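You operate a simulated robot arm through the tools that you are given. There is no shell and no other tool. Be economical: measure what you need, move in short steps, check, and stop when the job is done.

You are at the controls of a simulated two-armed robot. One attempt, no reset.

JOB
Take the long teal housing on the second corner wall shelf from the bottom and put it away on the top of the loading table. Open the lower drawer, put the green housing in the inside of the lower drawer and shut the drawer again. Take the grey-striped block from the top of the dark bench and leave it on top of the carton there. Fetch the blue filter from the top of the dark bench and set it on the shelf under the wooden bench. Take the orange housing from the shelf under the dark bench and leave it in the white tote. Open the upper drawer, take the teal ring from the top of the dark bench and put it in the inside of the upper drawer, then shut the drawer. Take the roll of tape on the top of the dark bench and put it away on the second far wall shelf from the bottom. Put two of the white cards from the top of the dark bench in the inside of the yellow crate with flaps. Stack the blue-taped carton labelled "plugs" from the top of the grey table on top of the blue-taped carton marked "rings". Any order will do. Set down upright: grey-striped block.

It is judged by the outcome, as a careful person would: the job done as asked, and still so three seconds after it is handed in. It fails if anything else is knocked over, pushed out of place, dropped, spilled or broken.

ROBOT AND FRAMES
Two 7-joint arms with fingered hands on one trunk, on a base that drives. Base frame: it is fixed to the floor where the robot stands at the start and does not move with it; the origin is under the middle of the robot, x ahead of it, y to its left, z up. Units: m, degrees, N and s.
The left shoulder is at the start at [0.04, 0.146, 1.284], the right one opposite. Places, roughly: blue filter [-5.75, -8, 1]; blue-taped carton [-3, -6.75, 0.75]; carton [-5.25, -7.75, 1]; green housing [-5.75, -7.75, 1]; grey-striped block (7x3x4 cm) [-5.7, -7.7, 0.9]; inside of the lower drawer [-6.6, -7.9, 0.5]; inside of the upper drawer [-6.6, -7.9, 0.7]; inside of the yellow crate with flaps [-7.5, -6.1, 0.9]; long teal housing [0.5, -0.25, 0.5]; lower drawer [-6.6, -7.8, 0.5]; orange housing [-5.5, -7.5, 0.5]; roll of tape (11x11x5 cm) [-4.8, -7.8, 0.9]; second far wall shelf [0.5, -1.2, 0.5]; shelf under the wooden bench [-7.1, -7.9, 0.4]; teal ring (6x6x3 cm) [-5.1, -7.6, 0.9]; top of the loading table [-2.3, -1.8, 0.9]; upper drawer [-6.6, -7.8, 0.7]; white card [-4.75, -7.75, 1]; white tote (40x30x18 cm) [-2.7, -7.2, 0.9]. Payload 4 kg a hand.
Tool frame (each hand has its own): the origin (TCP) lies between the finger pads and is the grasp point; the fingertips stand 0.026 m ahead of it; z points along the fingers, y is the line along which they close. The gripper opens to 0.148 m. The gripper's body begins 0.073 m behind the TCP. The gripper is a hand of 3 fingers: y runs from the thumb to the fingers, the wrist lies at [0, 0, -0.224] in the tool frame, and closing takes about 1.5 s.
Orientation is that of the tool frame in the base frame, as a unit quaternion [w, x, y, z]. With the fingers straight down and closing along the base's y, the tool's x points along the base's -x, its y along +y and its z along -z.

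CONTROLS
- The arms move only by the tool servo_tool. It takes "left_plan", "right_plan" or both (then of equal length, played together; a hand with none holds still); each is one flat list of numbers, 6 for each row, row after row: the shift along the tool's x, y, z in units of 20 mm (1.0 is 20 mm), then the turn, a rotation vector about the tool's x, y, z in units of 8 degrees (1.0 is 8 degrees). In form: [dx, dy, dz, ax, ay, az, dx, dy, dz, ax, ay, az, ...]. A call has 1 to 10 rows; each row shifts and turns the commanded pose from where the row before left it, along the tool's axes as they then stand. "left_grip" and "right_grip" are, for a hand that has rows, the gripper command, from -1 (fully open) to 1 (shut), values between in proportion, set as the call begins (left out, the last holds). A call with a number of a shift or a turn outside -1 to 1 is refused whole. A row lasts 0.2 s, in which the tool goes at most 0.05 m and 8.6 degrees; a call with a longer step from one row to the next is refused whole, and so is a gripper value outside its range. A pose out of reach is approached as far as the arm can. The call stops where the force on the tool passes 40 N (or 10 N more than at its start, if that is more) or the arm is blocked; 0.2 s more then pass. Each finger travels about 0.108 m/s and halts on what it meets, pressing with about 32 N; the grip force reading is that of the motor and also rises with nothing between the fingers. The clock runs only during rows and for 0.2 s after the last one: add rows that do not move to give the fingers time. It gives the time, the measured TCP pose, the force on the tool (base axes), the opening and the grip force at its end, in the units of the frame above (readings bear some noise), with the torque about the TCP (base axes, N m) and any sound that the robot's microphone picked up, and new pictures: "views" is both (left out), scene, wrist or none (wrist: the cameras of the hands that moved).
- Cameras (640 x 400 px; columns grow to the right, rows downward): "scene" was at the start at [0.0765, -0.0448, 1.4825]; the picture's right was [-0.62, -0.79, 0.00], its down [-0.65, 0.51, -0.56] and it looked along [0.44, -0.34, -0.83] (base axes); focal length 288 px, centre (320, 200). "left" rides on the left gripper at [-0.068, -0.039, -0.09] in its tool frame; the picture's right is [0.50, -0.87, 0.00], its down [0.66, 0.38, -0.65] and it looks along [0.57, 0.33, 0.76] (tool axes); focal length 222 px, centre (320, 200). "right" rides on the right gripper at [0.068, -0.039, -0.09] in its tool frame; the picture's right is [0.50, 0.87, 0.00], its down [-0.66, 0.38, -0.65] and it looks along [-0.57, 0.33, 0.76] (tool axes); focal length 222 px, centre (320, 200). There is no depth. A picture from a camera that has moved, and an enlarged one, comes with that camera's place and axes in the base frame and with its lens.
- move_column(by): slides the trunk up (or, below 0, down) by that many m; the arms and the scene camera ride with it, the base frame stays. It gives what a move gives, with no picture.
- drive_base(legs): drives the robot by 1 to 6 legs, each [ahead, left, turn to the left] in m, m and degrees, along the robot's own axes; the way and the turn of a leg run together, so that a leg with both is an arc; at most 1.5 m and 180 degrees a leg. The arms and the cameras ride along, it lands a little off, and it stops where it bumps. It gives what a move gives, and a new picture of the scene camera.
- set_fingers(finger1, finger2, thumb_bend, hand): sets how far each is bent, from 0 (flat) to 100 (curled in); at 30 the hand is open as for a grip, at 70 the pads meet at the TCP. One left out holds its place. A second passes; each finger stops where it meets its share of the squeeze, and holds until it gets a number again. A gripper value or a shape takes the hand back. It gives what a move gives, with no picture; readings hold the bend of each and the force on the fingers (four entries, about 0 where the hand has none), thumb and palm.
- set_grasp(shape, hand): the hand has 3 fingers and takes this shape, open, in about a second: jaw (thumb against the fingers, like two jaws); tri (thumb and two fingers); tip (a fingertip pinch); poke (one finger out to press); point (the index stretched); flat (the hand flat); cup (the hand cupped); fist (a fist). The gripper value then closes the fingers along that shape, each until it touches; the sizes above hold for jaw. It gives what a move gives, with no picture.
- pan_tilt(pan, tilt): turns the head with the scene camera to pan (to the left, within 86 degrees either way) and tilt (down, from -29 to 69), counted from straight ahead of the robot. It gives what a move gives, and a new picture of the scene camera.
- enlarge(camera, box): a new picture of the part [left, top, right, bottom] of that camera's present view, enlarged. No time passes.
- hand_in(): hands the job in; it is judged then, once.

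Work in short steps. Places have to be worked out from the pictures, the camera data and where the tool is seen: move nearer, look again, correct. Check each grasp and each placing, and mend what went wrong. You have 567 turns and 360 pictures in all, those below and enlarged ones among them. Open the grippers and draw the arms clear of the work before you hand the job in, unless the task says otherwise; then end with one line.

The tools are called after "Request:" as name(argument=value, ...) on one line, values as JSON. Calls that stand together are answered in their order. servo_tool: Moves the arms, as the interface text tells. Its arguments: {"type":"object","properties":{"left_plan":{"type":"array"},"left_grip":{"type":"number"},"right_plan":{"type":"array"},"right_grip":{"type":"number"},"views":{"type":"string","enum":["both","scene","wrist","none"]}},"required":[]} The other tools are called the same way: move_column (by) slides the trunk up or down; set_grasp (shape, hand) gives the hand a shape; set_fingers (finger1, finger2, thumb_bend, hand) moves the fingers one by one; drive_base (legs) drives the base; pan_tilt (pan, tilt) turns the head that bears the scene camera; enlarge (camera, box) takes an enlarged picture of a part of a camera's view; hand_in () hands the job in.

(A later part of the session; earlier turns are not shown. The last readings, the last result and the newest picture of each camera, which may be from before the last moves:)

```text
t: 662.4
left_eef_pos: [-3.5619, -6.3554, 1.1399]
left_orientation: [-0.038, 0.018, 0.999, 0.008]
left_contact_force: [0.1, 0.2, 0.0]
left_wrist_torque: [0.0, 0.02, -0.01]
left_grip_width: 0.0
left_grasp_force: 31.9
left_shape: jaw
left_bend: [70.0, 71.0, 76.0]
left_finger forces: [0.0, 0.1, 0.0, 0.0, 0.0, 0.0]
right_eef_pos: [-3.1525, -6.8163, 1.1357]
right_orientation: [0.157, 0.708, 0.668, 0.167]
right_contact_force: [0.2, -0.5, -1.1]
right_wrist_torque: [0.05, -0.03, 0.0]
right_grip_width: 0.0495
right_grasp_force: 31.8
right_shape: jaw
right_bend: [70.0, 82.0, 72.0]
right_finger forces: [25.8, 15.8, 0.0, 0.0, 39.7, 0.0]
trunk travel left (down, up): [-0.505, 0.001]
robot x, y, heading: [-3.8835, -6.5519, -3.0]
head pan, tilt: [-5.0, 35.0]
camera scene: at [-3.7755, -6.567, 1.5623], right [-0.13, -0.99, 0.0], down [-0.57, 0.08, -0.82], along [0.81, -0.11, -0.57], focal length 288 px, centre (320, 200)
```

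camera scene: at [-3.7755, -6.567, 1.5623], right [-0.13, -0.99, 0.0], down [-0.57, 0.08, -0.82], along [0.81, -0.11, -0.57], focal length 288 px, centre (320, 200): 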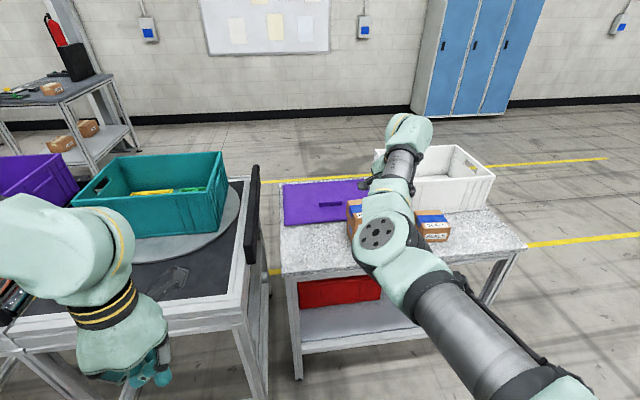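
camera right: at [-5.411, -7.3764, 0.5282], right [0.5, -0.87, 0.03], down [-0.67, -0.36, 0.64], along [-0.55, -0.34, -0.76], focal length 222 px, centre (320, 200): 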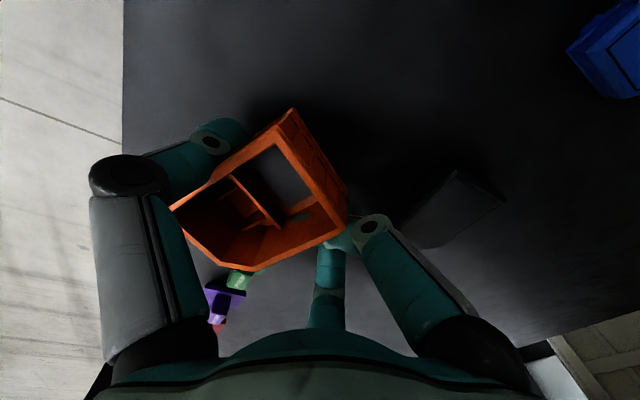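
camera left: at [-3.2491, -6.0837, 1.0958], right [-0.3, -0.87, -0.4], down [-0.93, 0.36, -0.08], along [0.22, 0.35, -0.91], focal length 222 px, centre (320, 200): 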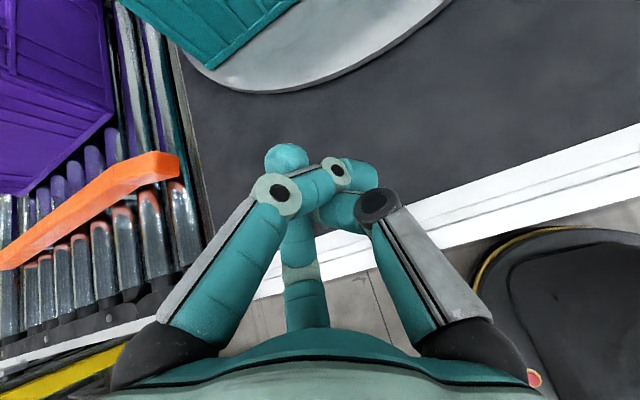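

I shift the left hand outward to stay clear of the carton stack, and drive to the tote.

Request:
servo_tool(left_plan=[0.5, 1, 0, 0, 0, 0, 0.5, 1, 0, 0, 0, 0, 0.5, 1, 0, 0, 0, 0, 0.5, 1, 0, 0, 0, 0, 0.5, 1, 0, 0, 0, 0, 0.5, 1, 0, 0, 0, 0], views="none")

Request:
drive_base(legs=[[0, 0, 3], [0.435, -0.4, 0]])

Request:
enlarge(camera="right", box=[0, 0, 640, 400])

```text
t: 663.8
left_eef_pos: [-3.6052, -6.2291, 1.1478]
left_orientation: [-0.037, 0.017, 0.999, 0.006]
left_contact_force: [1.1, -0.5, 0.1]
left_wrist_torque: [0.02, 0.01, -0.01]
left_grip_width: 0.0
left_grasp_force: 32.2
left_shape: jaw
left_bend: [70.0, 71.0, 76.0]
left_finger forces: [0.0, 0.0, 0.0, 0.0, 0.1, 0.0]
left hand out of reach, approached as far as the arm can: row 4, 5
right_eef_pos: [-3.152, -6.8176, 1.1371]
right_orientation: [0.158, 0.708, 0.667, 0.167]
right_contact_force: [0.1, 0.1, -0.9]
right_wrist_torque: [0.02, -0.03, -0.01]
right_grip_width: 0.0492
right_grasp_force: 31.6
right_shape: jaw
right_bend: [70.0, 82.0, 72.0]
right_finger forces: [25.8, 15.8, 0.0, 0.0, 39.9, 0.0]
trunk travel left (down, up): [-0.505, 0.001]
robot x, y, heading: [-3.885, -6.5542, -2.5]
head pan, tilt: [-5.0, 35.0]
```

```text
t: 667.6
left_eef_pos: [-3.1731, -6.604, 1.1469]
left_orientation: [-0.038, -0.011, 0.999, 0.005]
left_contact_force: [0.1, -0.5, 0.3]
left_wrist_torque: [0.01, 0.0, 0.0]
left_grip_width: 0.0
left_grasp_force: 32.2
left_shape: jaw
left_bend: [70.0, 71.0, 76.0]
left_finger forces: [0.0, 0.0, 0.0, 0.1, 0.1, 0.1]
right_eef_pos: [-2.688, -7.1674, 1.1356]
right_orientation: [0.153, 0.689, 0.687, 0.172]
right_contact_force: [0.3, 0.4, -0.7]
right_wrist_torque: [-0.01, 0.0, -0.01]
right_grip_width: 0.0491
right_grasp_force: 32.1
right_shape: jaw
right_bend: [70.0, 82.0, 72.0]
right_finger forces: [25.8, 15.9, 0.1, 0.0, 39.8, 0.0]
trunk travel left (down, up): [-0.505, 0.001]
robot x, y, heading: [-3.4329, -6.9434, 0.5]
head pan, tilt: [-5.0, 35.0]
camera scene: at [-3.3255, -6.9501, 1.5624], right [-0.08, -1.0, 0.0], down [-0.57, 0.04, -0.82], along [0.82, -0.06, -0.57], focal length 288 px, centre (320, 200)
```

scene: 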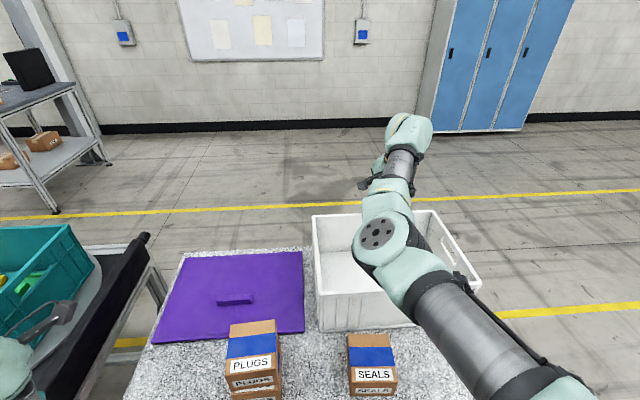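

```text
1.00 times, centred on (320, 200) of right (not enlarged: the box is as wide or as high as the picture)
camera zoom: at [-2.7647, -7.1006, 1.2005], right [0.77, 0.49, 0.4], down [0.05, -0.67, 0.74], along [0.63, -0.55, -0.55], focal length 222 px, centre (320, 200)
```

zoom: 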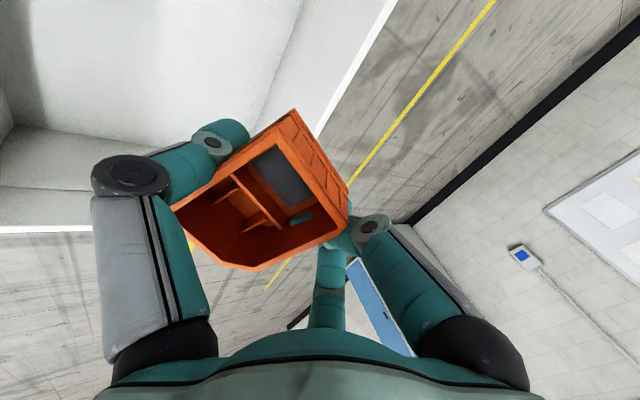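

The tote spans about x −2.90…−2.60, y −6.98…−7.38. I back 5.5 cm to its centre and lower inside.

Request:
drive_base(legs=[[-0.055, -0.01, 0]])

Request:
move_column(by=-0.19)

Request:
enlarge(camera="right", box=[0, 0, 640, 400])

```text
t: 668.5
left_eef_pos: [-3.2152, -6.6146, 1.1433]
left_orientation: [-0.043, -0.01, 0.999, 0.005]
left_contact_force: [0.7, 0.3, -0.4]
left_wrist_torque: [-0.03, 0.07, -0.01]
left_grip_width: 0.0
left_grasp_force: 32.1
left_shape: jaw
left_bend: [70.0, 71.0, 76.0]
left_finger forces: [0.0, 0.0, 0.0, 0.0, 0.0, 0.0]
right_eef_pos: [-2.7327, -7.1777, 1.1276]
right_orientation: [0.149, 0.691, 0.688, 0.167]
right_contact_force: [1.3, -0.3, -1.2]
right_wrist_torque: [0.01, 0.01, 0.02]
right_grip_width: 0.0496
right_grasp_force: 32.0
right_shape: jaw
right_bend: [70.0, 82.0, 72.0]
right_finger forces: [26.0, 15.9, 0.0, 0.0, 39.7, 0.0]
trunk travel left (down, up): [-0.505, 0.001]
robot x, y, heading: [-3.4919, -6.9563, 0.5]
head pan, tilt: [-5.0, 35.0]
camera scene: at [-3.3648, -6.9597, 1.5613], right [-0.08, -1.0, 0.0], down [-0.58, 0.04, -0.81], along [0.81, -0.07, -0.58], focal length 288 px, centre (320, 200)
```

scene: 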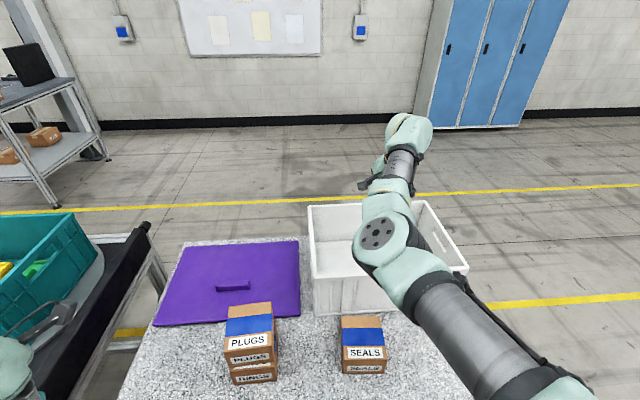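

```text
t: 670.6
left_eef_pos: [-3.225, -6.6149, 0.9569]
left_orientation: [-0.038, -0.01, 0.999, 0.006]
left_contact_force: [-0.2, 1.2, 0.8]
left_wrist_torque: [-0.03, -0.02, 0.01]
left_grip_width: 0.0
left_grasp_force: 32.3
left_shape: jaw
left_bend: [70.0, 71.0, 76.0]
left_finger forces: [0.1, 0.0, 0.0, 0.1, 0.0, 0.0]
right_eef_pos: [-2.7417, -7.1784, 0.9448]
right_orientation: [0.152, 0.69, 0.687, 0.171]
right_contact_force: [0.0, 0.1, -1.4]
right_wrist_torque: [0.0, -0.02, -0.02]
right_grip_width: 0.0491
right_grasp_force: 31.9
right_shape: jaw
right_bend: [70.0, 82.0, 72.0]
right_finger forces: [25.9, 15.9, 0.0, 0.0, 39.7, 0.0]
trunk travel left (down, up): [-0.315, 0.191]
robot x, y, heading: [-3.4883, -6.9578, 0.2]
head pan, tilt: [-5.0, 35.0]
```

```text
1.00 times, centred on (320, 200) of right (not enlarged: the box is as wide or as high as the picture)
camera zoom: at [-2.8177, -7.113, 1.0097], right [0.77, 0.49, 0.4], down [0.05, -0.67, 0.74], along [0.63, -0.55, -0.55], focal length 222 px, centre (320, 200)
```

zoom: 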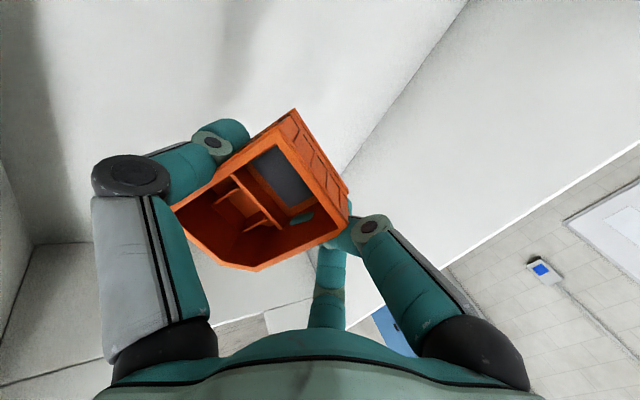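

Inside the tote. Lower 5 cm more and release.

Request:
move_column(by=-0.05)

Request:
move_column(by=-0.02)

```text
t: 671.5
left_eef_pos: [-3.2251, -6.6161, 0.9067]
left_orientation: [-0.039, -0.01, 0.999, 0.006]
left_contact_force: [-0.7, -0.7, -0.4]
left_wrist_torque: [-0.01, -0.02, -0.01]
left_grip_width: 0.0001
left_grasp_force: 32.5
left_shape: jaw
left_bend: [70.0, 71.0, 76.0]
left_finger forces: [0.0, 0.0, 0.0, 0.1, 0.0, 0.0]
right_eef_pos: [-2.742, -7.1778, 0.8953]
right_orientation: [0.152, 0.69, 0.687, 0.171]
right_contact_force: [0.0, 0.3, -0.6]
right_wrist_torque: [0.02, -0.04, 0.0]
right_grip_width: 0.0496
right_grasp_force: 32.0
right_shape: jaw
right_bend: [70.0, 82.0, 72.0]
right_finger forces: [25.8, 16.0, 0.0, 0.1, 39.7, 0.0]
trunk travel left (down, up): [-0.265, 0.241]
robot x, y, heading: [-3.4889, -6.9519, 0.3]
head pan, tilt: [-5.0, 35.0]
```

```text
t: 672.2
left_eef_pos: [-3.2253, -6.6164, 0.8881]
left_orientation: [-0.038, -0.01, 0.999, 0.006]
left_contact_force: [0.2, 0.2, -0.7]
left_wrist_torque: [0.0, 0.01, 0.04]
left_grip_width: 0.0
left_grasp_force: 32.0
left_shape: jaw
left_bend: [70.0, 71.0, 76.0]
left_finger forces: [0.0, 0.1, 0.0, 0.0, 0.0, 0.0]
right_eef_pos: [-2.7418, -7.1775, 0.8767]
right_orientation: [0.153, 0.688, 0.688, 0.172]
right_contact_force: [0.3, 1.1, 1.6]
right_wrist_torque: [-0.1, 0.08, -0.01]
right_grip_width: 0.0491
right_grasp_force: 32.1
right_shape: jaw
right_bend: [70.0, 82.0, 72.0]
right_finger forces: [26.6, 16.1, 0.0, 0.0, 38.7, 0.0]
trunk travel left (down, up): [-0.245, 0.261]
robot x, y, heading: [-3.4903, -6.9557, 0.4]
head pan, tilt: [-5.0, 35.0]
```

Touching the tote's floor. I open, raise and check.

Request:
servo_tool(right_plan=[0, 0, 0, 0, 0, 0, 0, 0, 0, 0, 0, 0, 0, 0, 0, 0, 0, 0, 0, 0, 0, 0, 0, 0], right_grip=-0.5, views="none")

Request:
move_column(by=0.26)

Request:
enlarge(camera="right", box=[0, 0, 640, 400])

```text
t: 673.2
left_eef_pos: [-3.2263, -6.6146, 0.8883]
left_orientation: [-0.037, -0.01, 0.999, 0.006]
left_contact_force: [-0.2, -0.6, 0.2]
left_wrist_torque: [-0.04, -0.01, 0.02]
left_grip_width: 0.0001
left_grasp_force: 32.3
left_shape: jaw
left_bend: [70.0, 71.0, 76.0]
left_finger forces: [0.1, 0.0, 0.0, 0.0, 0.1, 0.0]
right_eef_pos: [-2.7421, -7.1777, 0.8788]
right_orientation: [0.153, 0.69, 0.686, 0.172]
right_contact_force: [1.6, -0.7, 11.3]
right_wrist_torque: [-0.06, 0.38, 0.0]
right_grip_width: 0.1101
right_grasp_force: 0.1
right_shape: jaw
right_bend: [27.0, 27.0, 49.0]
right_finger forces: [0.0, 0.0, 0.0, 0.1, 11.1, 0.0]
trunk travel left (down, up): [-0.245, 0.261]
robot x, y, heading: [-3.4889, -6.9534, 0.3]
head pan, tilt: [-5.0, 35.0]
```

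```text
t: 675.9
left_eef_pos: [-3.2249, -6.6168, 1.1473]
left_orientation: [-0.039, -0.011, 0.999, 0.005]
left_contact_force: [0.2, -0.5, -0.6]
left_wrist_torque: [-0.02, 0.01, 0.0]
left_grip_width: 0.0001
left_grasp_force: 32.0
left_shape: jaw
left_bend: [70.0, 71.0, 76.0]
left_finger forces: [0.0, 0.0, 0.0, 0.1, 0.1, 0.0]
right_eef_pos: [-2.7414, -7.1779, 1.1354]
right_orientation: [0.152, 0.689, 0.688, 0.171]
right_contact_force: [0.8, -0.3, 0.5]
right_wrist_torque: [0.02, -0.02, 0.05]
right_grip_width: 0.1108
right_grasp_force: 0.0
right_shape: jaw
right_bend: [27.0, 27.0, 55.0]
right_finger forces: [0.1, 0.0, 0.0, 0.1, 0.1, 0.0]
trunk travel left (down, up): [-0.505, 0.001]
robot x, y, heading: [-3.4888, -6.9547, 0.4]
head pan, tilt: [-5.0, 35.0]
```

```text
1.00 times, centred on (320, 200) of right (not enlarged: the box is as wide or as high as the picture)
camera zoom: at [-2.8176, -7.1129, 1.1996], right [0.77, 0.49, 0.4], down [0.05, -0.67, 0.74], along [0.63, -0.55, -0.55], focal length 222 px, centre (320, 200)
```

zoom: 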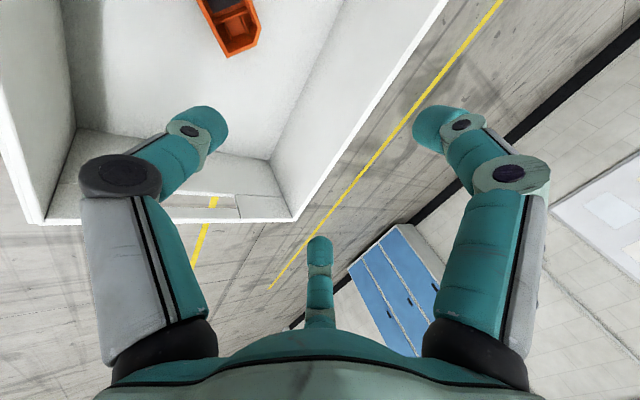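

Orange housing delivered. Next the white cards: FULL (≈−4.44, −7.85) and CHECK (≈−4.595, −7.87) are best reached from the bench's east end. I make the hand vertical and drive there facing −x.

Request:
servo_tool(right_plan=[0, -0.95, -0.04, 0.625, 0, 0, 0, -0.95, -0.04, 0.625, 0, 0, 0, -0.95, -0.04, 0.625, 0, 0, 0, -0.95, -0.04, 0.625, 0, 0, 0, -0.95, -0.04, 0.625, 0, 0], views="none")

Request:
drive_base(legs=[[-0.26, 0, -0.4], [0, 0, -90], [0, 0, -90], [0, 1.1, 0]])

Request:
pan_tilt(pan=-12, tilt=38)

Request:
enlarge(camera="right", box=[0, 0, 640, 400])

```text
t: 677.1
left_eef_pos: [-3.2249, -6.6158, 1.1477]
left_orientation: [-0.038, -0.009, 0.999, 0.006]
left_contact_force: [0.0, 0.2, 0.1]
left_wrist_torque: [0.02, -0.04, 0.0]
left_grip_width: 0.0
left_grasp_force: 31.7
left_shape: jaw
left_bend: [70.0, 71.0, 76.0]
left_finger forces: [0.1, 0.0, 0.1, 0.1, 0.0, 0.0]
right_eef_pos: [-2.8314, -7.1778, 1.1125]
right_orientation: [-0.002, 0.706, 0.708, 0.018]
right_contact_force: [-0.2, 0.6, -0.1]
right_wrist_torque: [0.01, 0.02, 0.02]
right_grip_width: 0.1112
right_grasp_force: 0.0
right_shape: jaw
right_bend: [27.0, 27.0, 55.0]
right_finger forces: [0.1, 0.0, 0.0, 0.1, 0.1, 0.0]
trunk travel left (down, up): [-0.505, 0.001]
robot x, y, heading: [-3.4915, -6.9536, 0.5]
head pan, tilt: [-5.0, 35.0]
```

```text
t: 691.6
left_eef_pos: [-3.8976, -8.412, 1.1464]
left_orientation: [0.004, 0.998, 0.043, 0.038]
left_contact_force: [-0.2, -0.5, -0.6]
left_wrist_torque: [-0.01, -0.02, 0.0]
left_grip_width: 0.0002
left_grasp_force: 31.4
left_shape: jaw
left_bend: [70.0, 71.0, 76.0]
left_finger forces: [0.1, 0.1, 0.0, 0.0, 0.1, 0.0]
right_eef_pos: [-4.3271, -7.8787, 1.1119]
right_orientation: [0.018, 0.73, -0.683, 0.003]
right_contact_force: [0.4, -0.2, -0.4]
right_wrist_torque: [-0.03, 0.0, 0.0]
right_grip_width: 0.1108
right_grasp_force: 0.1
right_shape: jaw
right_bend: [27.0, 27.0, 55.0]
right_finger forces: [0.1, 0.1, 0.0, 0.1, 0.0, 0.0]
trunk travel left (down, up): [-0.505, 0.001]
robot x, y, heading: [-3.6571, -8.0607, -175.7]
head pan, tilt: [-5.0, 35.0]
camera scene: at [-3.7661, -8.0597, 1.5623], right [0.01, 1.0, 0.0], down [0.57, -0.01, -0.82], along [-0.82, 0.01, -0.57], focal length 288 px, centre (320, 200)
```

scene: 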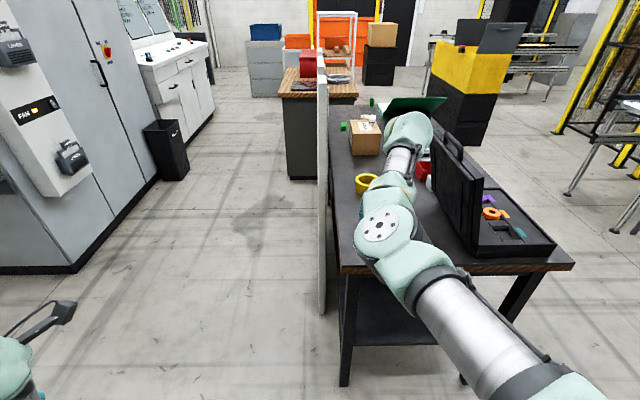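

```text
t: 692.3
left_eef_pos: [-3.8967, -8.4146, 1.1469]
left_orientation: [0.005, 0.998, 0.042, 0.038]
left_contact_force: [-0.1, -0.6, 0.0]
left_wrist_torque: [0.0, -0.02, 0.02]
left_grip_width: 0.0
left_grasp_force: 32.0
left_shape: jaw
left_bend: [70.0, 71.0, 76.0]
left_finger forces: [0.1, 0.0, 0.0, 0.0, 0.1, 0.2]
right_eef_pos: [-4.3263, -7.8781, 1.1111]
right_orientation: [0.018, 0.731, -0.683, 0.001]
right_contact_force: [-0.7, 0.3, 0.5]
right_wrist_torque: [0.03, 0.0, -0.03]
right_grip_width: 0.111
right_grasp_force: 0.0
right_shape: jaw
right_bend: [27.0, 27.0, 55.0]
right_finger forces: [0.1, 0.1, 0.0, 0.0, 0.0, 0.0]
trunk travel left (down, up): [-0.505, 0.001]
robot x, y, heading: [-3.6583, -8.0588, -175.7]
head pan, tilt: [-12.0, 38.0]
camera scene: at [-3.7634, -8.0501, 1.5578], right [0.14, 0.99, 0.0], down [0.61, -0.08, -0.79], along [-0.78, 0.11, -0.62], focal length 288 px, centre (320, 200)
```

scene: 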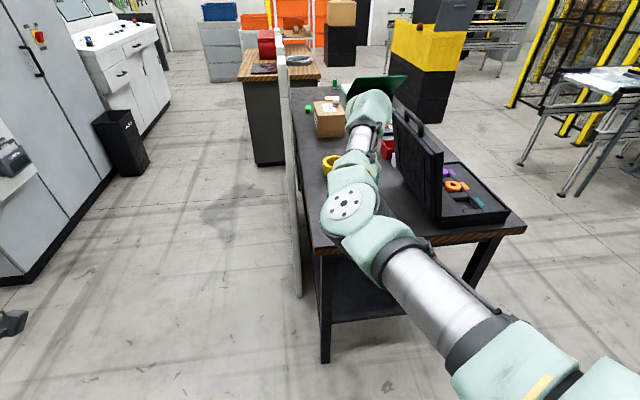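

```text
1.00 times, centred on (320, 200) of right (not enlarged: the box is as wide or as high as the picture)
camera zoom: at [-4.2819, -7.9408, 1.2026], right [-0.83, -0.56, 0.03], down [-0.41, 0.65, 0.65], along [-0.38, 0.52, -0.76], focal length 222 px, centre (320, 200)
```

zoom: 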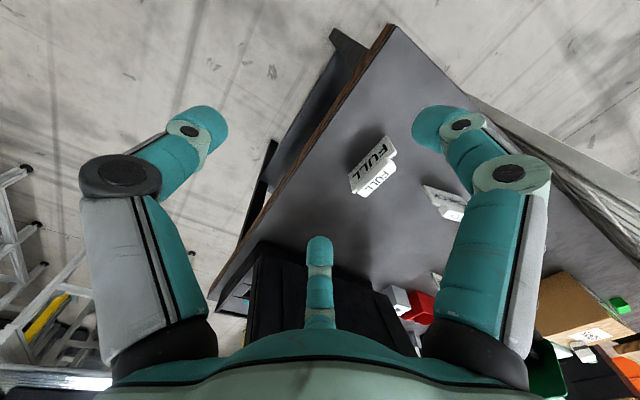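

FULL card: ridge along y at (−4.442, −7.851); the hand already closes along x. I move over it and lower.

Request:
drive_base(legs=[[0.114, -0.036, -4.3]])

Request:
move_column(by=-0.11)

Request:
enlarge(camera="right", box=[0, 0, 640, 400])

```text
t: 693.6
left_eef_pos: [-4.0364, -8.3628, 1.1469]
left_orientation: [0.005, 0.999, 0.004, 0.037]
left_contact_force: [-0.6, 0.2, 0.3]
left_wrist_torque: [0.02, 0.01, -0.03]
left_grip_width: 0.0001
left_grasp_force: 32.1
left_shape: jaw
left_bend: [70.0, 71.0, 76.0]
left_finger forces: [0.0, 0.0, 0.0, 0.0, 0.0, 0.0]
right_eef_pos: [-4.4218, -7.7959, 1.1144]
right_orientation: [-0.019, -0.703, 0.711, 0.001]
right_contact_force: [0.1, 0.1, -0.2]
right_wrist_torque: [0.03, 0.0, 0.01]
right_grip_width: 0.1108
right_grasp_force: 0.1
right_shape: jaw
right_bend: [27.0, 27.0, 55.0]
right_finger forces: [0.0, 0.0, 0.0, 0.1, 0.1, 0.0]
trunk travel left (down, up): [-0.505, 0.001]
robot x, y, heading: [-3.7734, -8.0238, 179.6]
head pan, tilt: [-12.0, 38.0]
camera scene: at [-3.8738, -8.0121, 1.5581], right [0.21, 0.98, 0.0], down [0.6, -0.13, -0.79], along [-0.77, 0.17, -0.61], focal length 288 px, centre (320, 200)
```

scene: 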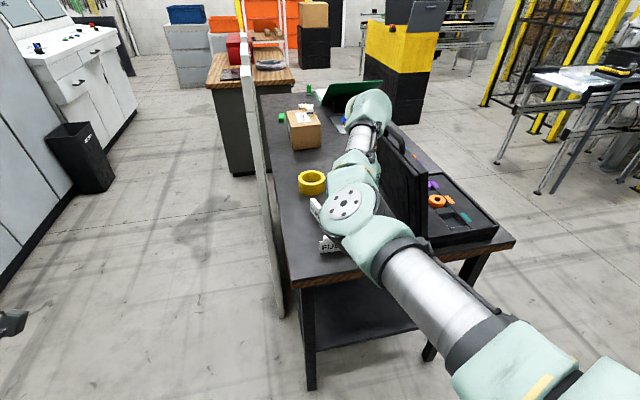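

```text
t: 695.0
left_eef_pos: [-4.0384, -8.3628, 1.0368]
left_orientation: [0.006, 0.999, 0.004, 0.038]
left_contact_force: [-0.3, 0.4, 0.5]
left_wrist_torque: [-0.01, -0.01, -0.01]
left_grip_width: 0.0002
left_grasp_force: 31.4
left_shape: jaw
left_bend: [70.0, 71.0, 76.0]
left_finger forces: [0.0, 0.0, 0.1, 0.0, 0.0, 0.0]
right_eef_pos: [-4.4251, -7.7948, 1.0032]
right_orientation: [-0.017, -0.703, 0.711, -0.001]
right_contact_force: [0.2, -0.3, -0.7]
right_wrist_torque: [0.03, 0.02, 0.02]
right_grip_width: 0.1109
right_grasp_force: 0.1
right_shape: jaw
right_bend: [27.0, 27.0, 55.0]
right_finger forces: [0.0, 0.0, 0.1, 0.1, 0.0, 0.0]
trunk travel left (down, up): [-0.395, 0.111]
robot x, y, heading: [-3.7735, -8.0287, 179.4]
head pan, tilt: [-12.0, 38.0]
```

```text
1.00 times, centred on (320, 200) of right (not enlarged: the box is as wide or as high as the picture)
camera zoom: at [-4.3862, -7.8609, 1.0927], right [-0.87, -0.49, 0.03], down [-0.36, 0.68, 0.65], along [-0.34, 0.55, -0.76], focal length 222 px, centre (320, 200)
```

zoom: 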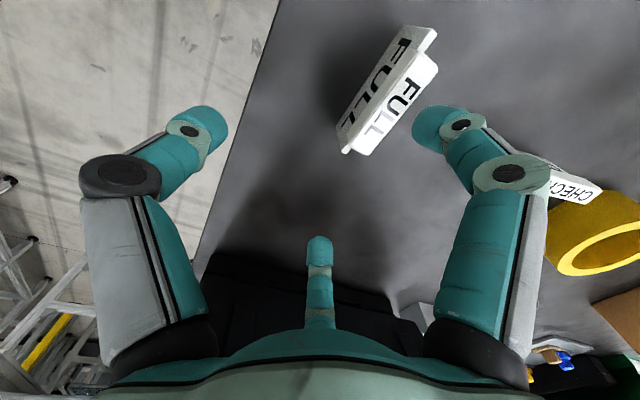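

I correct 5 cm in y and 2 cm in x, lower, and pinch the card.

Request:
drive_base(legs=[[0.019, 0.053, 0]])

Request:
move_column(by=-0.066)

Request:
servo_tool(right_plan=[0, 0, 0, 0, 0, 0, 0, 0, 0, 0, 0, 0, 0, 0, 0, 0, 0, 0, 0, 0, 0, 0, 0, 0, 0, 0, 0, 0, 0, 0, 0, 0, 0, 0, 0, 0], right_grip=1, views="wrist")

```text
t: 695.9
left_eef_pos: [-4.0562, -8.4097, 1.0394]
left_orientation: [0.008, 0.999, 0.003, 0.038]
left_contact_force: [0.3, 0.4, 0.8]
left_wrist_torque: [0.02, 0.01, 0.0]
left_grip_width: 0.0002
left_grasp_force: 32.7
left_shape: jaw
left_bend: [70.0, 71.0, 76.0]
left_finger forces: [0.0, 0.0, 0.0, 0.0, 0.0, 0.0]
right_eef_pos: [-4.4419, -7.841, 1.0036]
right_orientation: [-0.02, -0.702, 0.712, -0.002]
right_contact_force: [-0.8, 0.1, 0.1]
right_wrist_torque: [-0.03, -0.01, 0.0]
right_grip_width: 0.1109
right_grasp_force: 0.1
right_shape: jaw
right_bend: [27.0, 27.0, 55.0]
right_finger forces: [0.0, 0.0, 0.0, 0.0, 0.1, 0.0]
trunk travel left (down, up): [-0.395, 0.111]
robot x, y, heading: [-3.7945, -8.0777, 179.8]
head pan, tilt: [-12.0, 38.0]
camera scene: at [-3.8935, -8.0556, 1.4481], right [0.22, 0.98, 0.0], down [0.6, -0.14, -0.79], along [-0.77, 0.17, -0.62], focal length 288 px, centre (320, 200)
```

scene: 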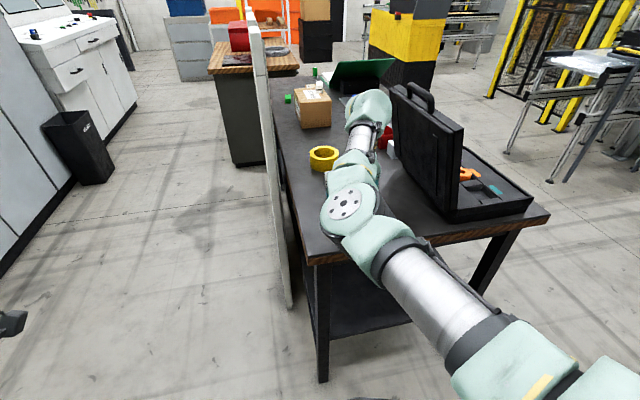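

```text
t: 697.0
left_eef_pos: [-4.0576, -8.413, 0.9712]
left_orientation: [0.007, 0.999, 0.003, 0.036]
left_contact_force: [-0.7, -0.2, 0.3]
left_wrist_torque: [-0.01, 0.01, -0.03]
left_grip_width: 0.0002
left_grasp_force: 32.8
left_shape: jaw
left_bend: [70.0, 71.0, 76.0]
left_finger forces: [0.0, 0.0, 0.1, 0.0, 0.0, 0.1]
right_eef_pos: [-4.4433, -7.8433, 0.9364]
right_orientation: [-0.02, -0.703, 0.711, 0.0]
right_contact_force: [-0.4, -0.4, -0.4]
right_wrist_torque: [0.0, 0.03, 0.02]
right_grip_width: 0.1109
right_grasp_force: 0.0
right_shape: jaw
right_bend: [27.0, 27.0, 55.0]
right_finger forces: [0.0, 0.0, 0.0, 0.0, 0.0, 0.0]
trunk travel left (down, up): [-0.329, 0.177]
robot x, y, heading: [-3.7933, -8.0771, 179.5]
head pan, tilt: [-12.0, 38.0]
```

```text
t: 698.4
left_eef_pos: [-4.057, -8.4138, 0.9709]
left_orientation: [0.006, 0.999, 0.002, 0.038]
left_contact_force: [-0.1, -0.8, 0.6]
left_wrist_torque: [0.0, 0.0, -0.02]
left_grip_width: 0.0
left_grasp_force: 31.8
left_shape: jaw
left_bend: [70.0, 71.0, 76.0]
left_finger forces: [0.0, 0.1, 0.0, 0.0, 0.0, 0.0]
right_eef_pos: [-4.444, -7.8462, 0.9368]
right_orientation: [-0.018, -0.702, 0.712, 0.0]
right_contact_force: [0.3, 0.1, 0.3]
right_wrist_torque: [0.0, 0.02, -0.02]
right_grip_width: 0.0034
right_grasp_force: 32.2
right_shape: jaw
right_bend: [71.0, 71.0, 70.0]
right_finger forces: [0.0, 0.0, 0.0, 0.0, 29.4, 0.0]
trunk travel left (down, up): [-0.329, 0.177]
robot x, y, heading: [-3.7913, -8.0754, 179.6]
head pan, tilt: [-12.0, 38.0]
camera right: at [-4.4038, -7.9112, 1.0267], right [-0.87, -0.49, 0.03], down [-0.35, 0.68, 0.65], along [-0.34, 0.55, -0.76], focal length 222 px, centre (320, 200)
```

right: 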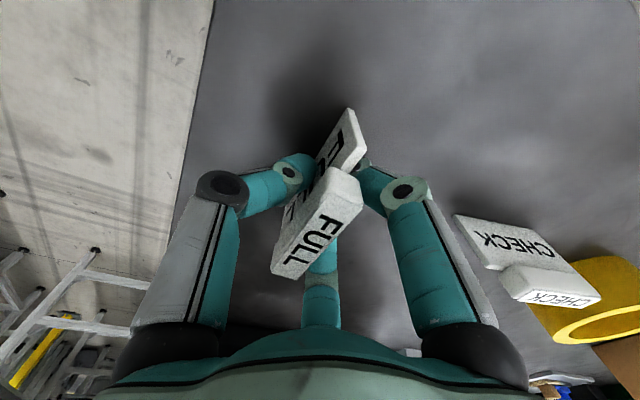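

The card is pinched. I lift it and carry it: east a bit, north through the aisle, then west along the bench toward the yellow crate.

Request:
move_column(by=0.176)

Request:
drive_base(legs=[[-0.35, 0, 0.4], [0, -1.33, 0], [1.45, 0, 0], [1.25, 0, 0]])

Request:
pan_tilt(pan=-25, tilt=25)

```text
t: 700.4
left_eef_pos: [-4.0583, -8.4136, 1.1484]
left_orientation: [0.006, 0.999, 0.003, 0.039]
left_contact_force: [-0.3, 0.3, -0.3]
left_wrist_torque: [0.02, 0.01, -0.02]
left_grip_width: 0.0
left_grasp_force: 32.8
left_shape: jaw
left_bend: [70.0, 71.0, 76.0]
left_finger forces: [0.1, 0.0, 0.1, 0.0, 0.1, 0.0]
right_eef_pos: [-4.4445, -7.8447, 1.1119]
right_orientation: [-0.018, -0.702, 0.712, -0.001]
right_contact_force: [0.0, 0.0, -0.1]
right_wrist_torque: [-0.02, 0.01, 0.01]
right_grip_width: 0.0035
right_grasp_force: 31.8
right_shape: jaw
right_bend: [71.0, 71.0, 70.0]
right_finger forces: [0.0, 0.0, 0.0, 0.1, 29.2, 0.0]
trunk travel left (down, up): [-0.505, 0.001]
robot x, y, heading: [-3.7942, -8.0804, 179.8]
head pan, tilt: [-12.0, 38.0]
```

```text
t: 721.5
left_eef_pos: [-6.3319, -6.9303, 1.1473]
left_orientation: [0.007, 0.999, -0.016, 0.037]
left_contact_force: [0.0, 0.0, -1.0]
left_wrist_torque: [0.01, 0.02, -0.01]
left_grip_width: 0.0003
left_grasp_force: 31.5
left_shape: jaw
left_bend: [70.0, 71.0, 76.0]
left_finger forces: [0.0, 0.1, 0.0, 0.1, 0.1, 0.0]
right_eef_pos: [-6.695, -6.3478, 1.1139]
right_orientation: [-0.018, -0.688, 0.725, 0.0]
right_contact_force: [-0.3, -0.4, 0.0]
right_wrist_torque: [-0.01, -0.02, 0.04]
right_grip_width: 0.0035
right_grasp_force: 32.6
right_shape: jaw
right_bend: [71.0, 71.0, 70.0]
right_finger forces: [0.1, 0.1, 0.1, 0.0, 29.4, 0.0]
trunk travel left (down, up): [-0.505, 0.001]
robot x, y, heading: [-6.0531, -6.606, 177.5]
head pan, tilt: [-12.0, 38.0]
camera scene: at [-6.1559, -6.5858, 1.5579], right [0.25, 0.97, 0.0], down [0.6, -0.16, -0.79], along [-0.76, 0.2, -0.62], focal length 288 px, centre (320, 200)
```

scene: 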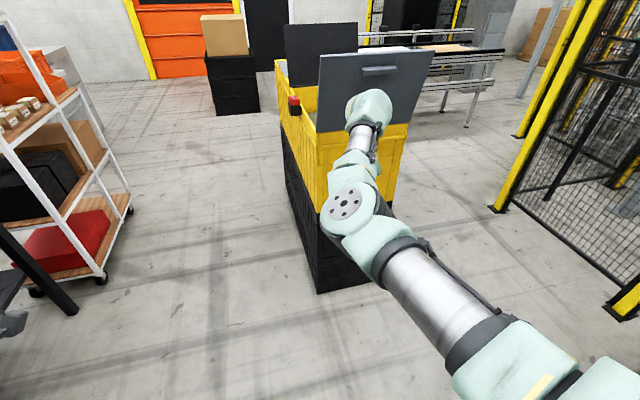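

```text
t: 722.2
left_eef_pos: [-6.3337, -6.9294, 1.1472]
left_orientation: [0.007, 0.999, -0.017, 0.038]
left_contact_force: [0.9, 0.3, -0.6]
left_wrist_torque: [0.02, 0.0, -0.01]
left_grip_width: 0.0
left_grasp_force: 32.3
left_shape: jaw
left_bend: [70.0, 71.0, 76.0]
left_finger forces: [0.0, 0.0, 0.0, 0.0, 0.0, 0.0]
right_eef_pos: [-6.6962, -6.3477, 1.1122]
right_orientation: [-0.018, -0.687, 0.726, 0.0]
right_contact_force: [0.7, -0.2, -1.0]
right_wrist_torque: [0.0, -0.02, 0.0]
right_grip_width: 0.0033
right_grasp_force: 32.1
right_shape: jaw
right_bend: [71.0, 71.0, 70.0]
right_finger forces: [0.0, 0.0, 0.1, 0.0, 29.4, 0.0]
trunk travel left (down, up): [-0.505, 0.001]
robot x, y, heading: [-6.0499, -6.6081, 177.2]
head pan, tilt: [-25.0, 25.0]
camera scene: at [-6.1551, -6.5648, 1.578], right [0.46, 0.89, 0.0], down [0.38, -0.2, -0.91], along [-0.8, 0.42, -0.42], focal length 288 px, centre (320, 200)
```

scene: 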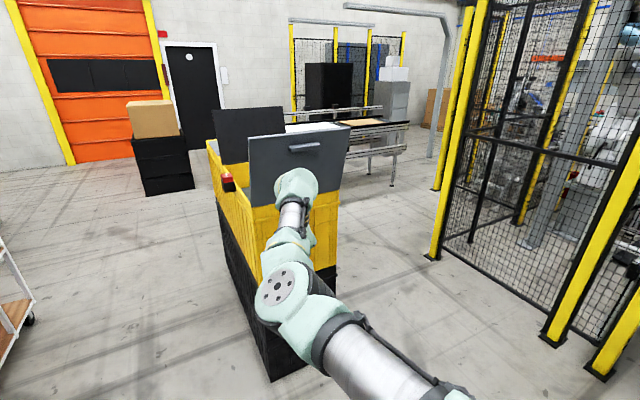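

The crate (x −7.19…−7.8, y −6.33…−5.99, rim z≈1.08) has upright flaps on its east and west ends, so I approach from the south facing +y. I raise the hand a bit and drive round.

Request:
servo_tool(right_plan=[0, 0, -1, 0, 0, 0, 0, 0, -1, 0, 0, 0, 0, 0, -1, 0, 0, 0, 0, 0, -1, 0, 0, 0], views="none")

Request:
drive_base(legs=[[0.53, 0.52, 0], [0, 0, -87], [0, 1.02, 0]])

Request:
pan_tilt(pan=-5, tilt=35)

```text
t: 723.2
left_eef_pos: [-6.3331, -6.9308, 1.1471]
left_orientation: [0.007, 0.999, -0.017, 0.038]
left_contact_force: [0.2, 0.5, 0.3]
left_wrist_torque: [0.01, 0.03, 0.0]
left_grip_width: 0.0
left_grasp_force: 32.4
left_shape: jaw
left_bend: [70.0, 71.0, 76.0]
left_finger forces: [0.0, 0.0, 0.0, 0.0, 0.1, 0.0]
right_eef_pos: [-6.6937, -6.3464, 1.1935]
right_orientation: [-0.019, -0.687, 0.726, 0.0]
right_contact_force: [-0.1, -0.5, -0.1]
right_wrist_torque: [0.0, -0.01, -0.02]
right_grip_width: 0.0033
right_grasp_force: 32.1
right_shape: jaw
right_bend: [71.0, 71.0, 70.0]
right_finger forces: [0.0, 0.0, 0.0, 0.1, 29.4, 0.0]
trunk travel left (down, up): [-0.505, 0.001]
robot x, y, heading: [-6.0524, -6.6056, 177.4]
head pan, tilt: [-25.0, 25.0]
```

```text
t: 735.9
left_eef_pos: [-7.958, -6.8048, 1.1471]
left_orientation: [-0.032, -0.7, 0.713, -0.022]
left_contact_force: [-0.1, -0.4, 1.5]
left_wrist_torque: [0.04, 0.0, -0.02]
left_grip_width: 0.0
left_grasp_force: 32.3
left_shape: jaw
left_bend: [70.0, 71.0, 76.0]
left_finger forces: [0.0, 0.1, 0.0, 0.1, 0.1, 0.0]
right_eef_pos: [-7.3797, -6.4337, 1.1932]
right_orientation: [-0.014, 0.018, 1.0, 0.013]
right_contact_force: [1.0, -1.3, 0.2]
right_wrist_torque: [-0.01, 0.01, -0.01]
right_grip_width: 0.003
right_grasp_force: 32.0
right_shape: jaw
right_bend: [71.0, 71.0, 70.0]
right_finger forces: [0.1, 0.1, 0.1, 0.0, 28.9, 0.0]
trunk travel left (down, up): [-0.505, 0.001]
robot x, y, heading: [-7.6294, -7.0786, 88.5]
head pan, tilt: [-25.0, 25.0]
camera scene: at [-7.5876, -6.9772, 1.5781], right [0.89, -0.45, 0.0], down [-0.19, -0.38, -0.91], along [0.41, 0.81, -0.42], focal length 288 px, centre (320, 200)
```

scene: 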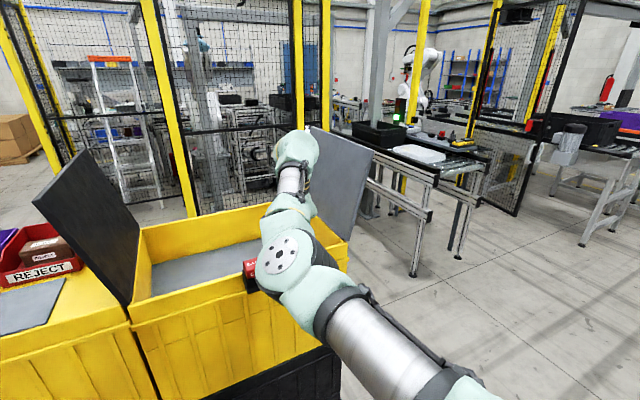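

```text
t: 736.7
left_eef_pos: [-7.9595, -6.8052, 1.1478]
left_orientation: [-0.032, -0.7, 0.713, -0.022]
left_contact_force: [0.0, -0.4, -0.5]
left_wrist_torque: [-0.02, 0.01, 0.01]
left_grip_width: 0.0
left_grasp_force: 32.5
left_shape: jaw
left_bend: [70.0, 71.0, 76.0]
left_finger forces: [0.1, 0.1, 0.1, 0.1, 0.1, 0.0]
right_eef_pos: [-7.3798, -6.4337, 1.1937]
right_orientation: [-0.013, 0.019, 1.0, 0.013]
right_contact_force: [0.1, -0.3, -0.3]
right_wrist_torque: [0.02, -0.01, -0.01]
right_grip_width: 0.0034
right_grasp_force: 31.8
right_shape: jaw
right_bend: [71.0, 71.0, 70.0]
right_finger forces: [0.1, 0.1, 0.1, 0.0, 28.8, 0.0]
trunk travel left (down, up): [-0.505, 0.001]
robot x, y, heading: [-7.6335, -7.0762, 88.5]
head pan, tilt: [-5.0, 35.0]
camera scene: at [-7.6202, -6.972, 1.5624], right [0.99, -0.12, 0.0], down [-0.07, -0.57, -0.82], along [0.1, 0.81, -0.57], focal length 288 px, centre (320, 200)
```

scene: 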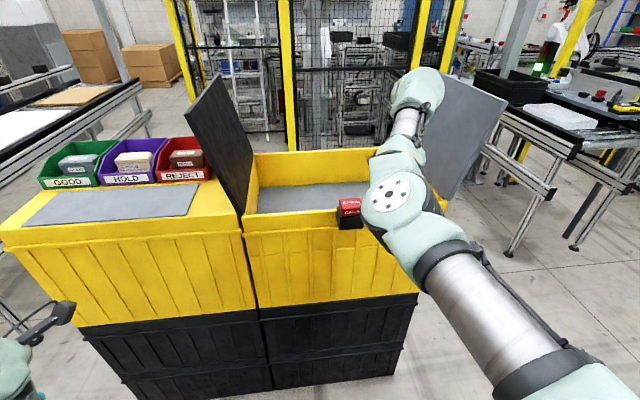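

The open crate's interior is x −7.72…−7.22, y −6.34…−6.0; a small red box sits on its front rim near x −7.47, so I enter at x≈−7.32, above everything, then lower.

Request:
drive_base(legs=[[0, -0.06, 0], [0.265, 0, 0]])

Request:
enlarge(camera="right", box=[0, 0, 640, 400])

```text
t: 739.2
left_eef_pos: [-7.891, -6.5522, 1.1469]
left_orientation: [-0.03, -0.701, 0.712, -0.021]
left_contact_force: [0.1, 0.0, -0.9]
left_wrist_torque: [0.03, 0.05, 0.01]
left_grip_width: 0.0003
left_grasp_force: 32.2
left_shape: jaw
left_bend: [70.0, 71.0, 76.0]
left_finger forces: [0.0, 0.1, 0.1, 0.1, 0.0, 0.1]
right_eef_pos: [-7.3114, -6.18, 1.1938]
right_orientation: [-0.013, 0.017, 1.0, 0.014]
right_contact_force: [-0.2, -0.8, -0.7]
right_wrist_torque: [-0.01, 0.02, 0.01]
right_grip_width: 0.0032
right_grasp_force: 31.6
right_shape: jaw
right_bend: [71.0, 71.0, 70.0]
right_finger forces: [0.0, 0.0, 0.0, 0.1, 28.8, 0.0]
trunk travel left (down, up): [-0.505, 0.001]
robot x, y, heading: [-7.5636, -6.8243, 88.5]
head pan, tilt: [-5.0, 35.0]
camera scene: at [-7.5518, -6.7199, 1.5626], right [0.99, -0.12, 0.0], down [-0.07, -0.57, -0.82], along [0.1, 0.81, -0.57], focal length 288 px, centre (320, 200)
```

scene: 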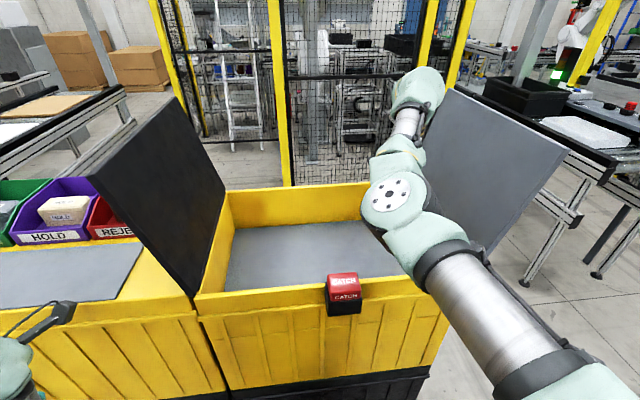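

```text
1.00 times, centred on (320, 200) of right (not enlarged: the box is as wide or as high as the picture)
camera zoom: at [-7.3793, -6.2202, 1.2847], right [-0.47, 0.88, 0.04], down [0.69, 0.34, 0.65], along [0.56, 0.33, -0.76], focal length 222 px, centre (320, 200)
```

zoom: 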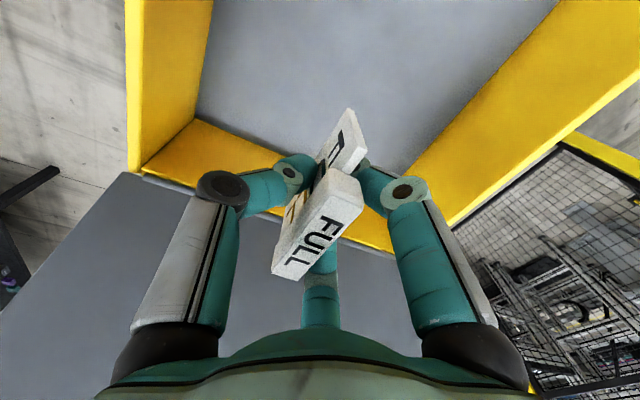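

The card is over the crate's interior. I lower into it.

Request:
move_column(by=-0.17)

Request:
move_column(by=-0.05)

Request:
enlarge(camera="right", box=[0, 0, 640, 400])

```text
t: 741.1
left_eef_pos: [-7.8905, -6.55, 0.9765]
left_orientation: [-0.032, -0.701, 0.712, -0.023]
left_contact_force: [0.2, -0.6, 0.0]
left_wrist_torque: [0.02, 0.0, -0.01]
left_grip_width: 0.0001
left_grasp_force: 32.3
left_shape: jaw
left_bend: [70.0, 71.0, 76.0]
left_finger forces: [0.0, 0.1, 0.0, 0.0, 0.1, 0.0]
right_eef_pos: [-7.3125, -6.1777, 1.0239]
right_orientation: [-0.013, 0.017, 1.0, 0.012]
right_contact_force: [-0.4, -0.4, -0.8]
right_wrist_torque: [0.02, -0.01, 0.04]
right_grip_width: 0.0032
right_grasp_force: 32.0
right_shape: jaw
right_bend: [71.0, 71.0, 70.0]
right_finger forces: [0.1, 0.0, 0.1, 0.1, 28.8, 0.1]
trunk travel left (down, up): [-0.335, 0.171]
robot x, y, heading: [-7.5598, -6.8233, 88.5]
head pan, tilt: [-5.0, 35.0]
```

```text
t: 742.0
left_eef_pos: [-7.8881, -6.5499, 0.9296]
left_orientation: [-0.033, -0.701, 0.712, -0.021]
left_contact_force: [-0.2, -0.9, -0.1]
left_wrist_torque: [0.01, 0.0, 0.0]
left_grip_width: 0.0001
left_grasp_force: 32.0
left_shape: jaw
left_bend: [70.0, 71.0, 76.0]
left_finger forces: [0.1, 0.1, 0.0, 0.1, 0.1, 0.0]
right_eef_pos: [-7.3073, -6.1789, 0.9707]
right_orientation: [-0.014, 0.018, 1.0, 0.012]
right_contact_force: [-0.1, -0.5, 0.1]
right_wrist_torque: [0.01, 0.01, -0.02]
right_grip_width: 0.003
right_grasp_force: 32.2
right_shape: jaw
right_bend: [71.0, 71.0, 70.0]
right_finger forces: [0.0, 0.0, 0.1, 0.0, 28.7, 0.0]
trunk travel left (down, up): [-0.285, 0.221]
robot x, y, heading: [-7.5618, -6.825, 88.5]
head pan, tilt: [-5.0, 35.0]
```

```text
1.00 times, centred on (320, 200) of right (not enlarged: the box is as wide or as high as the picture)
camera zoom: at [-7.3752, -6.2181, 1.0616], right [-0.47, 0.88, 0.03], down [0.69, 0.34, 0.64], along [0.56, 0.32, -0.77], focal length 222 px, centre (320, 200)
```

zoom: 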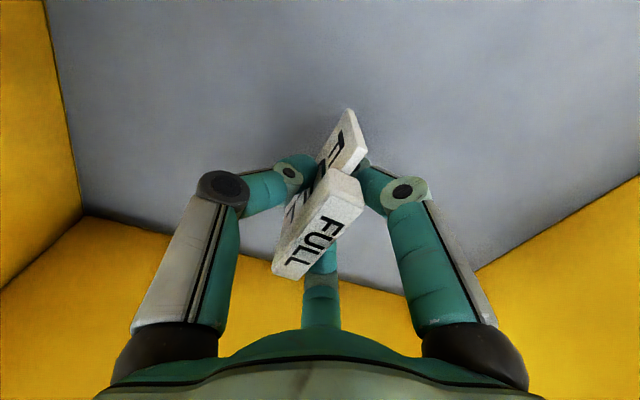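

Floor is just below. Lower the last bit and release.

Request:
move_column(by=-0.016)

Request:
move_column(by=-0.012)

Request:
servo_tool(right_plan=[0, 0, 0, 0, 0, 0, 0, 0, 0, 0, 0, 0, 0, 0, 0, 0, 0, 0, 0, 0, 0, 0, 0, 0], right_grip=-0.2, views="none")

Request:
move_column(by=0.248)

Request:
enlarge(camera="right", box=[0, 0, 640, 400])

```text
t: 742.6
left_eef_pos: [-7.8859, -6.5543, 0.9153]
left_orientation: [-0.032, -0.7, 0.713, -0.019]
left_contact_force: [0.2, 0.0, -0.6]
left_wrist_torque: [-0.03, -0.01, 0.01]
left_grip_width: 0.0
left_grasp_force: 32.0
left_shape: jaw
left_bend: [70.0, 71.0, 76.0]
left_finger forces: [0.0, 0.1, 0.0, 0.1, 0.0, 0.1]
right_eef_pos: [-7.3042, -6.1834, 0.9602]
right_orientation: [-0.016, 0.02, 1.0, 0.016]
right_contact_force: [-0.1, 0.4, -0.4]
right_wrist_torque: [0.02, -0.06, 0.0]
right_grip_width: 0.0031
right_grasp_force: 32.5
right_shape: jaw
right_bend: [71.0, 71.0, 70.0]
right_finger forces: [0.0, 0.0, 0.0, 0.0, 28.8, 0.1]
trunk travel left (down, up): [-0.269, 0.237]
robot x, y, heading: [-7.5649, -6.8237, 88.4]
head pan, tilt: [-5.0, 35.0]
```

```text
t: 743.2
left_eef_pos: [-7.8877, -6.5553, 0.904]
left_orientation: [-0.031, -0.701, 0.713, -0.018]
left_contact_force: [0.0, -0.1, -0.2]
left_wrist_torque: [0.0, -0.02, -0.05]
left_grip_width: 0.0003
left_grasp_force: 32.1
left_shape: jaw
left_bend: [70.0, 71.0, 76.0]
left_finger forces: [0.0, 0.0, 0.0, 0.1, 0.0, 0.1]
right_eef_pos: [-7.3026, -6.1812, 0.9658]
right_orientation: [-0.014, 0.021, 0.999, 0.029]
right_contact_force: [0.6, 0.6, -1.4]
right_wrist_torque: [0.01, -0.02, 0.0]
right_grip_width: 0.0035
right_grasp_force: 32.1
right_shape: jaw
right_bend: [71.0, 71.0, 70.0]
right_finger forces: [0.1, 0.1, 0.0, 0.1, 28.8, 0.0]
trunk travel left (down, up): [-0.257, 0.249]
robot x, y, heading: [-7.5644, -6.8221, 88.4]
head pan, tilt: [-5.0, 35.0]
```

```text
t: 744.2
left_eef_pos: [-7.8862, -6.5556, 0.9044]
left_orientation: [-0.031, -0.701, 0.712, -0.019]
left_contact_force: [-0.3, 0.1, 0.2]
left_wrist_torque: [0.0, -0.02, -0.03]
left_grip_width: 0.0
left_grasp_force: 32.6
left_shape: jaw
left_bend: [70.0, 71.0, 76.0]
left_finger forces: [0.0, 0.1, 0.0, 0.0, 0.1, 0.1]
right_eef_pos: [-7.3048, -6.1813, 0.9648]
right_orientation: [-0.015, 0.021, 0.999, 0.028]
right_contact_force: [-0.2, -0.1, 0.3]
right_wrist_torque: [0.03, 0.0, 0.02]
right_grip_width: 0.0882
right_grasp_force: 0.1
right_shape: jaw
right_bend: [32.0, 32.0, 70.0]
right_finger forces: [0.0, 0.0, 0.1, 0.0, 0.2, 0.1]
trunk travel left (down, up): [-0.257, 0.249]
robot x, y, heading: [-7.5605, -6.8214, 88.5]
head pan, tilt: [-5.0, 35.0]
```

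```text
t: 746.8
left_eef_pos: [-7.8912, -6.5501, 1.1477]
left_orientation: [-0.031, -0.701, 0.712, -0.022]
left_contact_force: [-0.3, -0.5, 0.3]
left_wrist_torque: [0.03, -0.03, 0.0]
left_grip_width: 0.0
left_grasp_force: 32.0
left_shape: jaw
left_bend: [70.0, 71.0, 76.0]
left_finger forces: [0.0, 0.0, 0.0, 0.0, 0.0, 0.0]
right_eef_pos: [-7.3116, -6.1789, 1.1934]
right_orientation: [-0.014, 0.017, 1.0, 0.013]
right_contact_force: [0.0, -0.4, -0.1]
right_wrist_torque: [0.0, 0.03, 0.02]
right_grip_width: 0.0881
right_grasp_force: 0.0
right_shape: jaw
right_bend: [32.0, 32.0, 70.0]
right_finger forces: [0.0, 0.0, 0.1, 0.0, 0.0, 0.0]
trunk travel left (down, up): [-0.505, 0.001]
robot x, y, heading: [-7.5644, -6.827, 88.3]
head pan, tilt: [-5.0, 35.0]
```

```text
1.00 times, centred on (320, 200) of right (not enlarged: the box is as wide or as high as the picture)
camera zoom: at [-7.3793, -6.2174, 1.2833], right [-0.47, 0.88, 0.03], down [0.69, 0.34, 0.65], along [0.56, 0.33, -0.76], focal length 222 px, centre (320, 200)
```

zoom: 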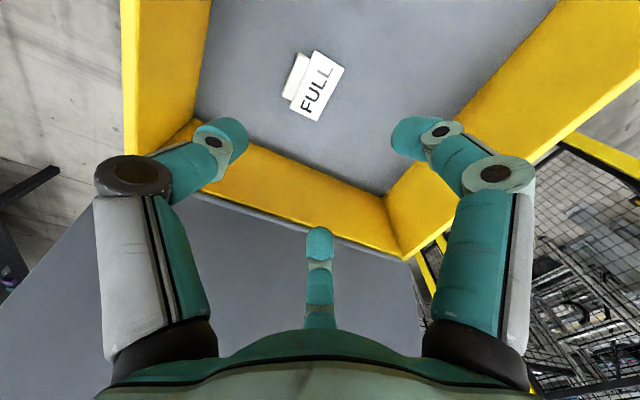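

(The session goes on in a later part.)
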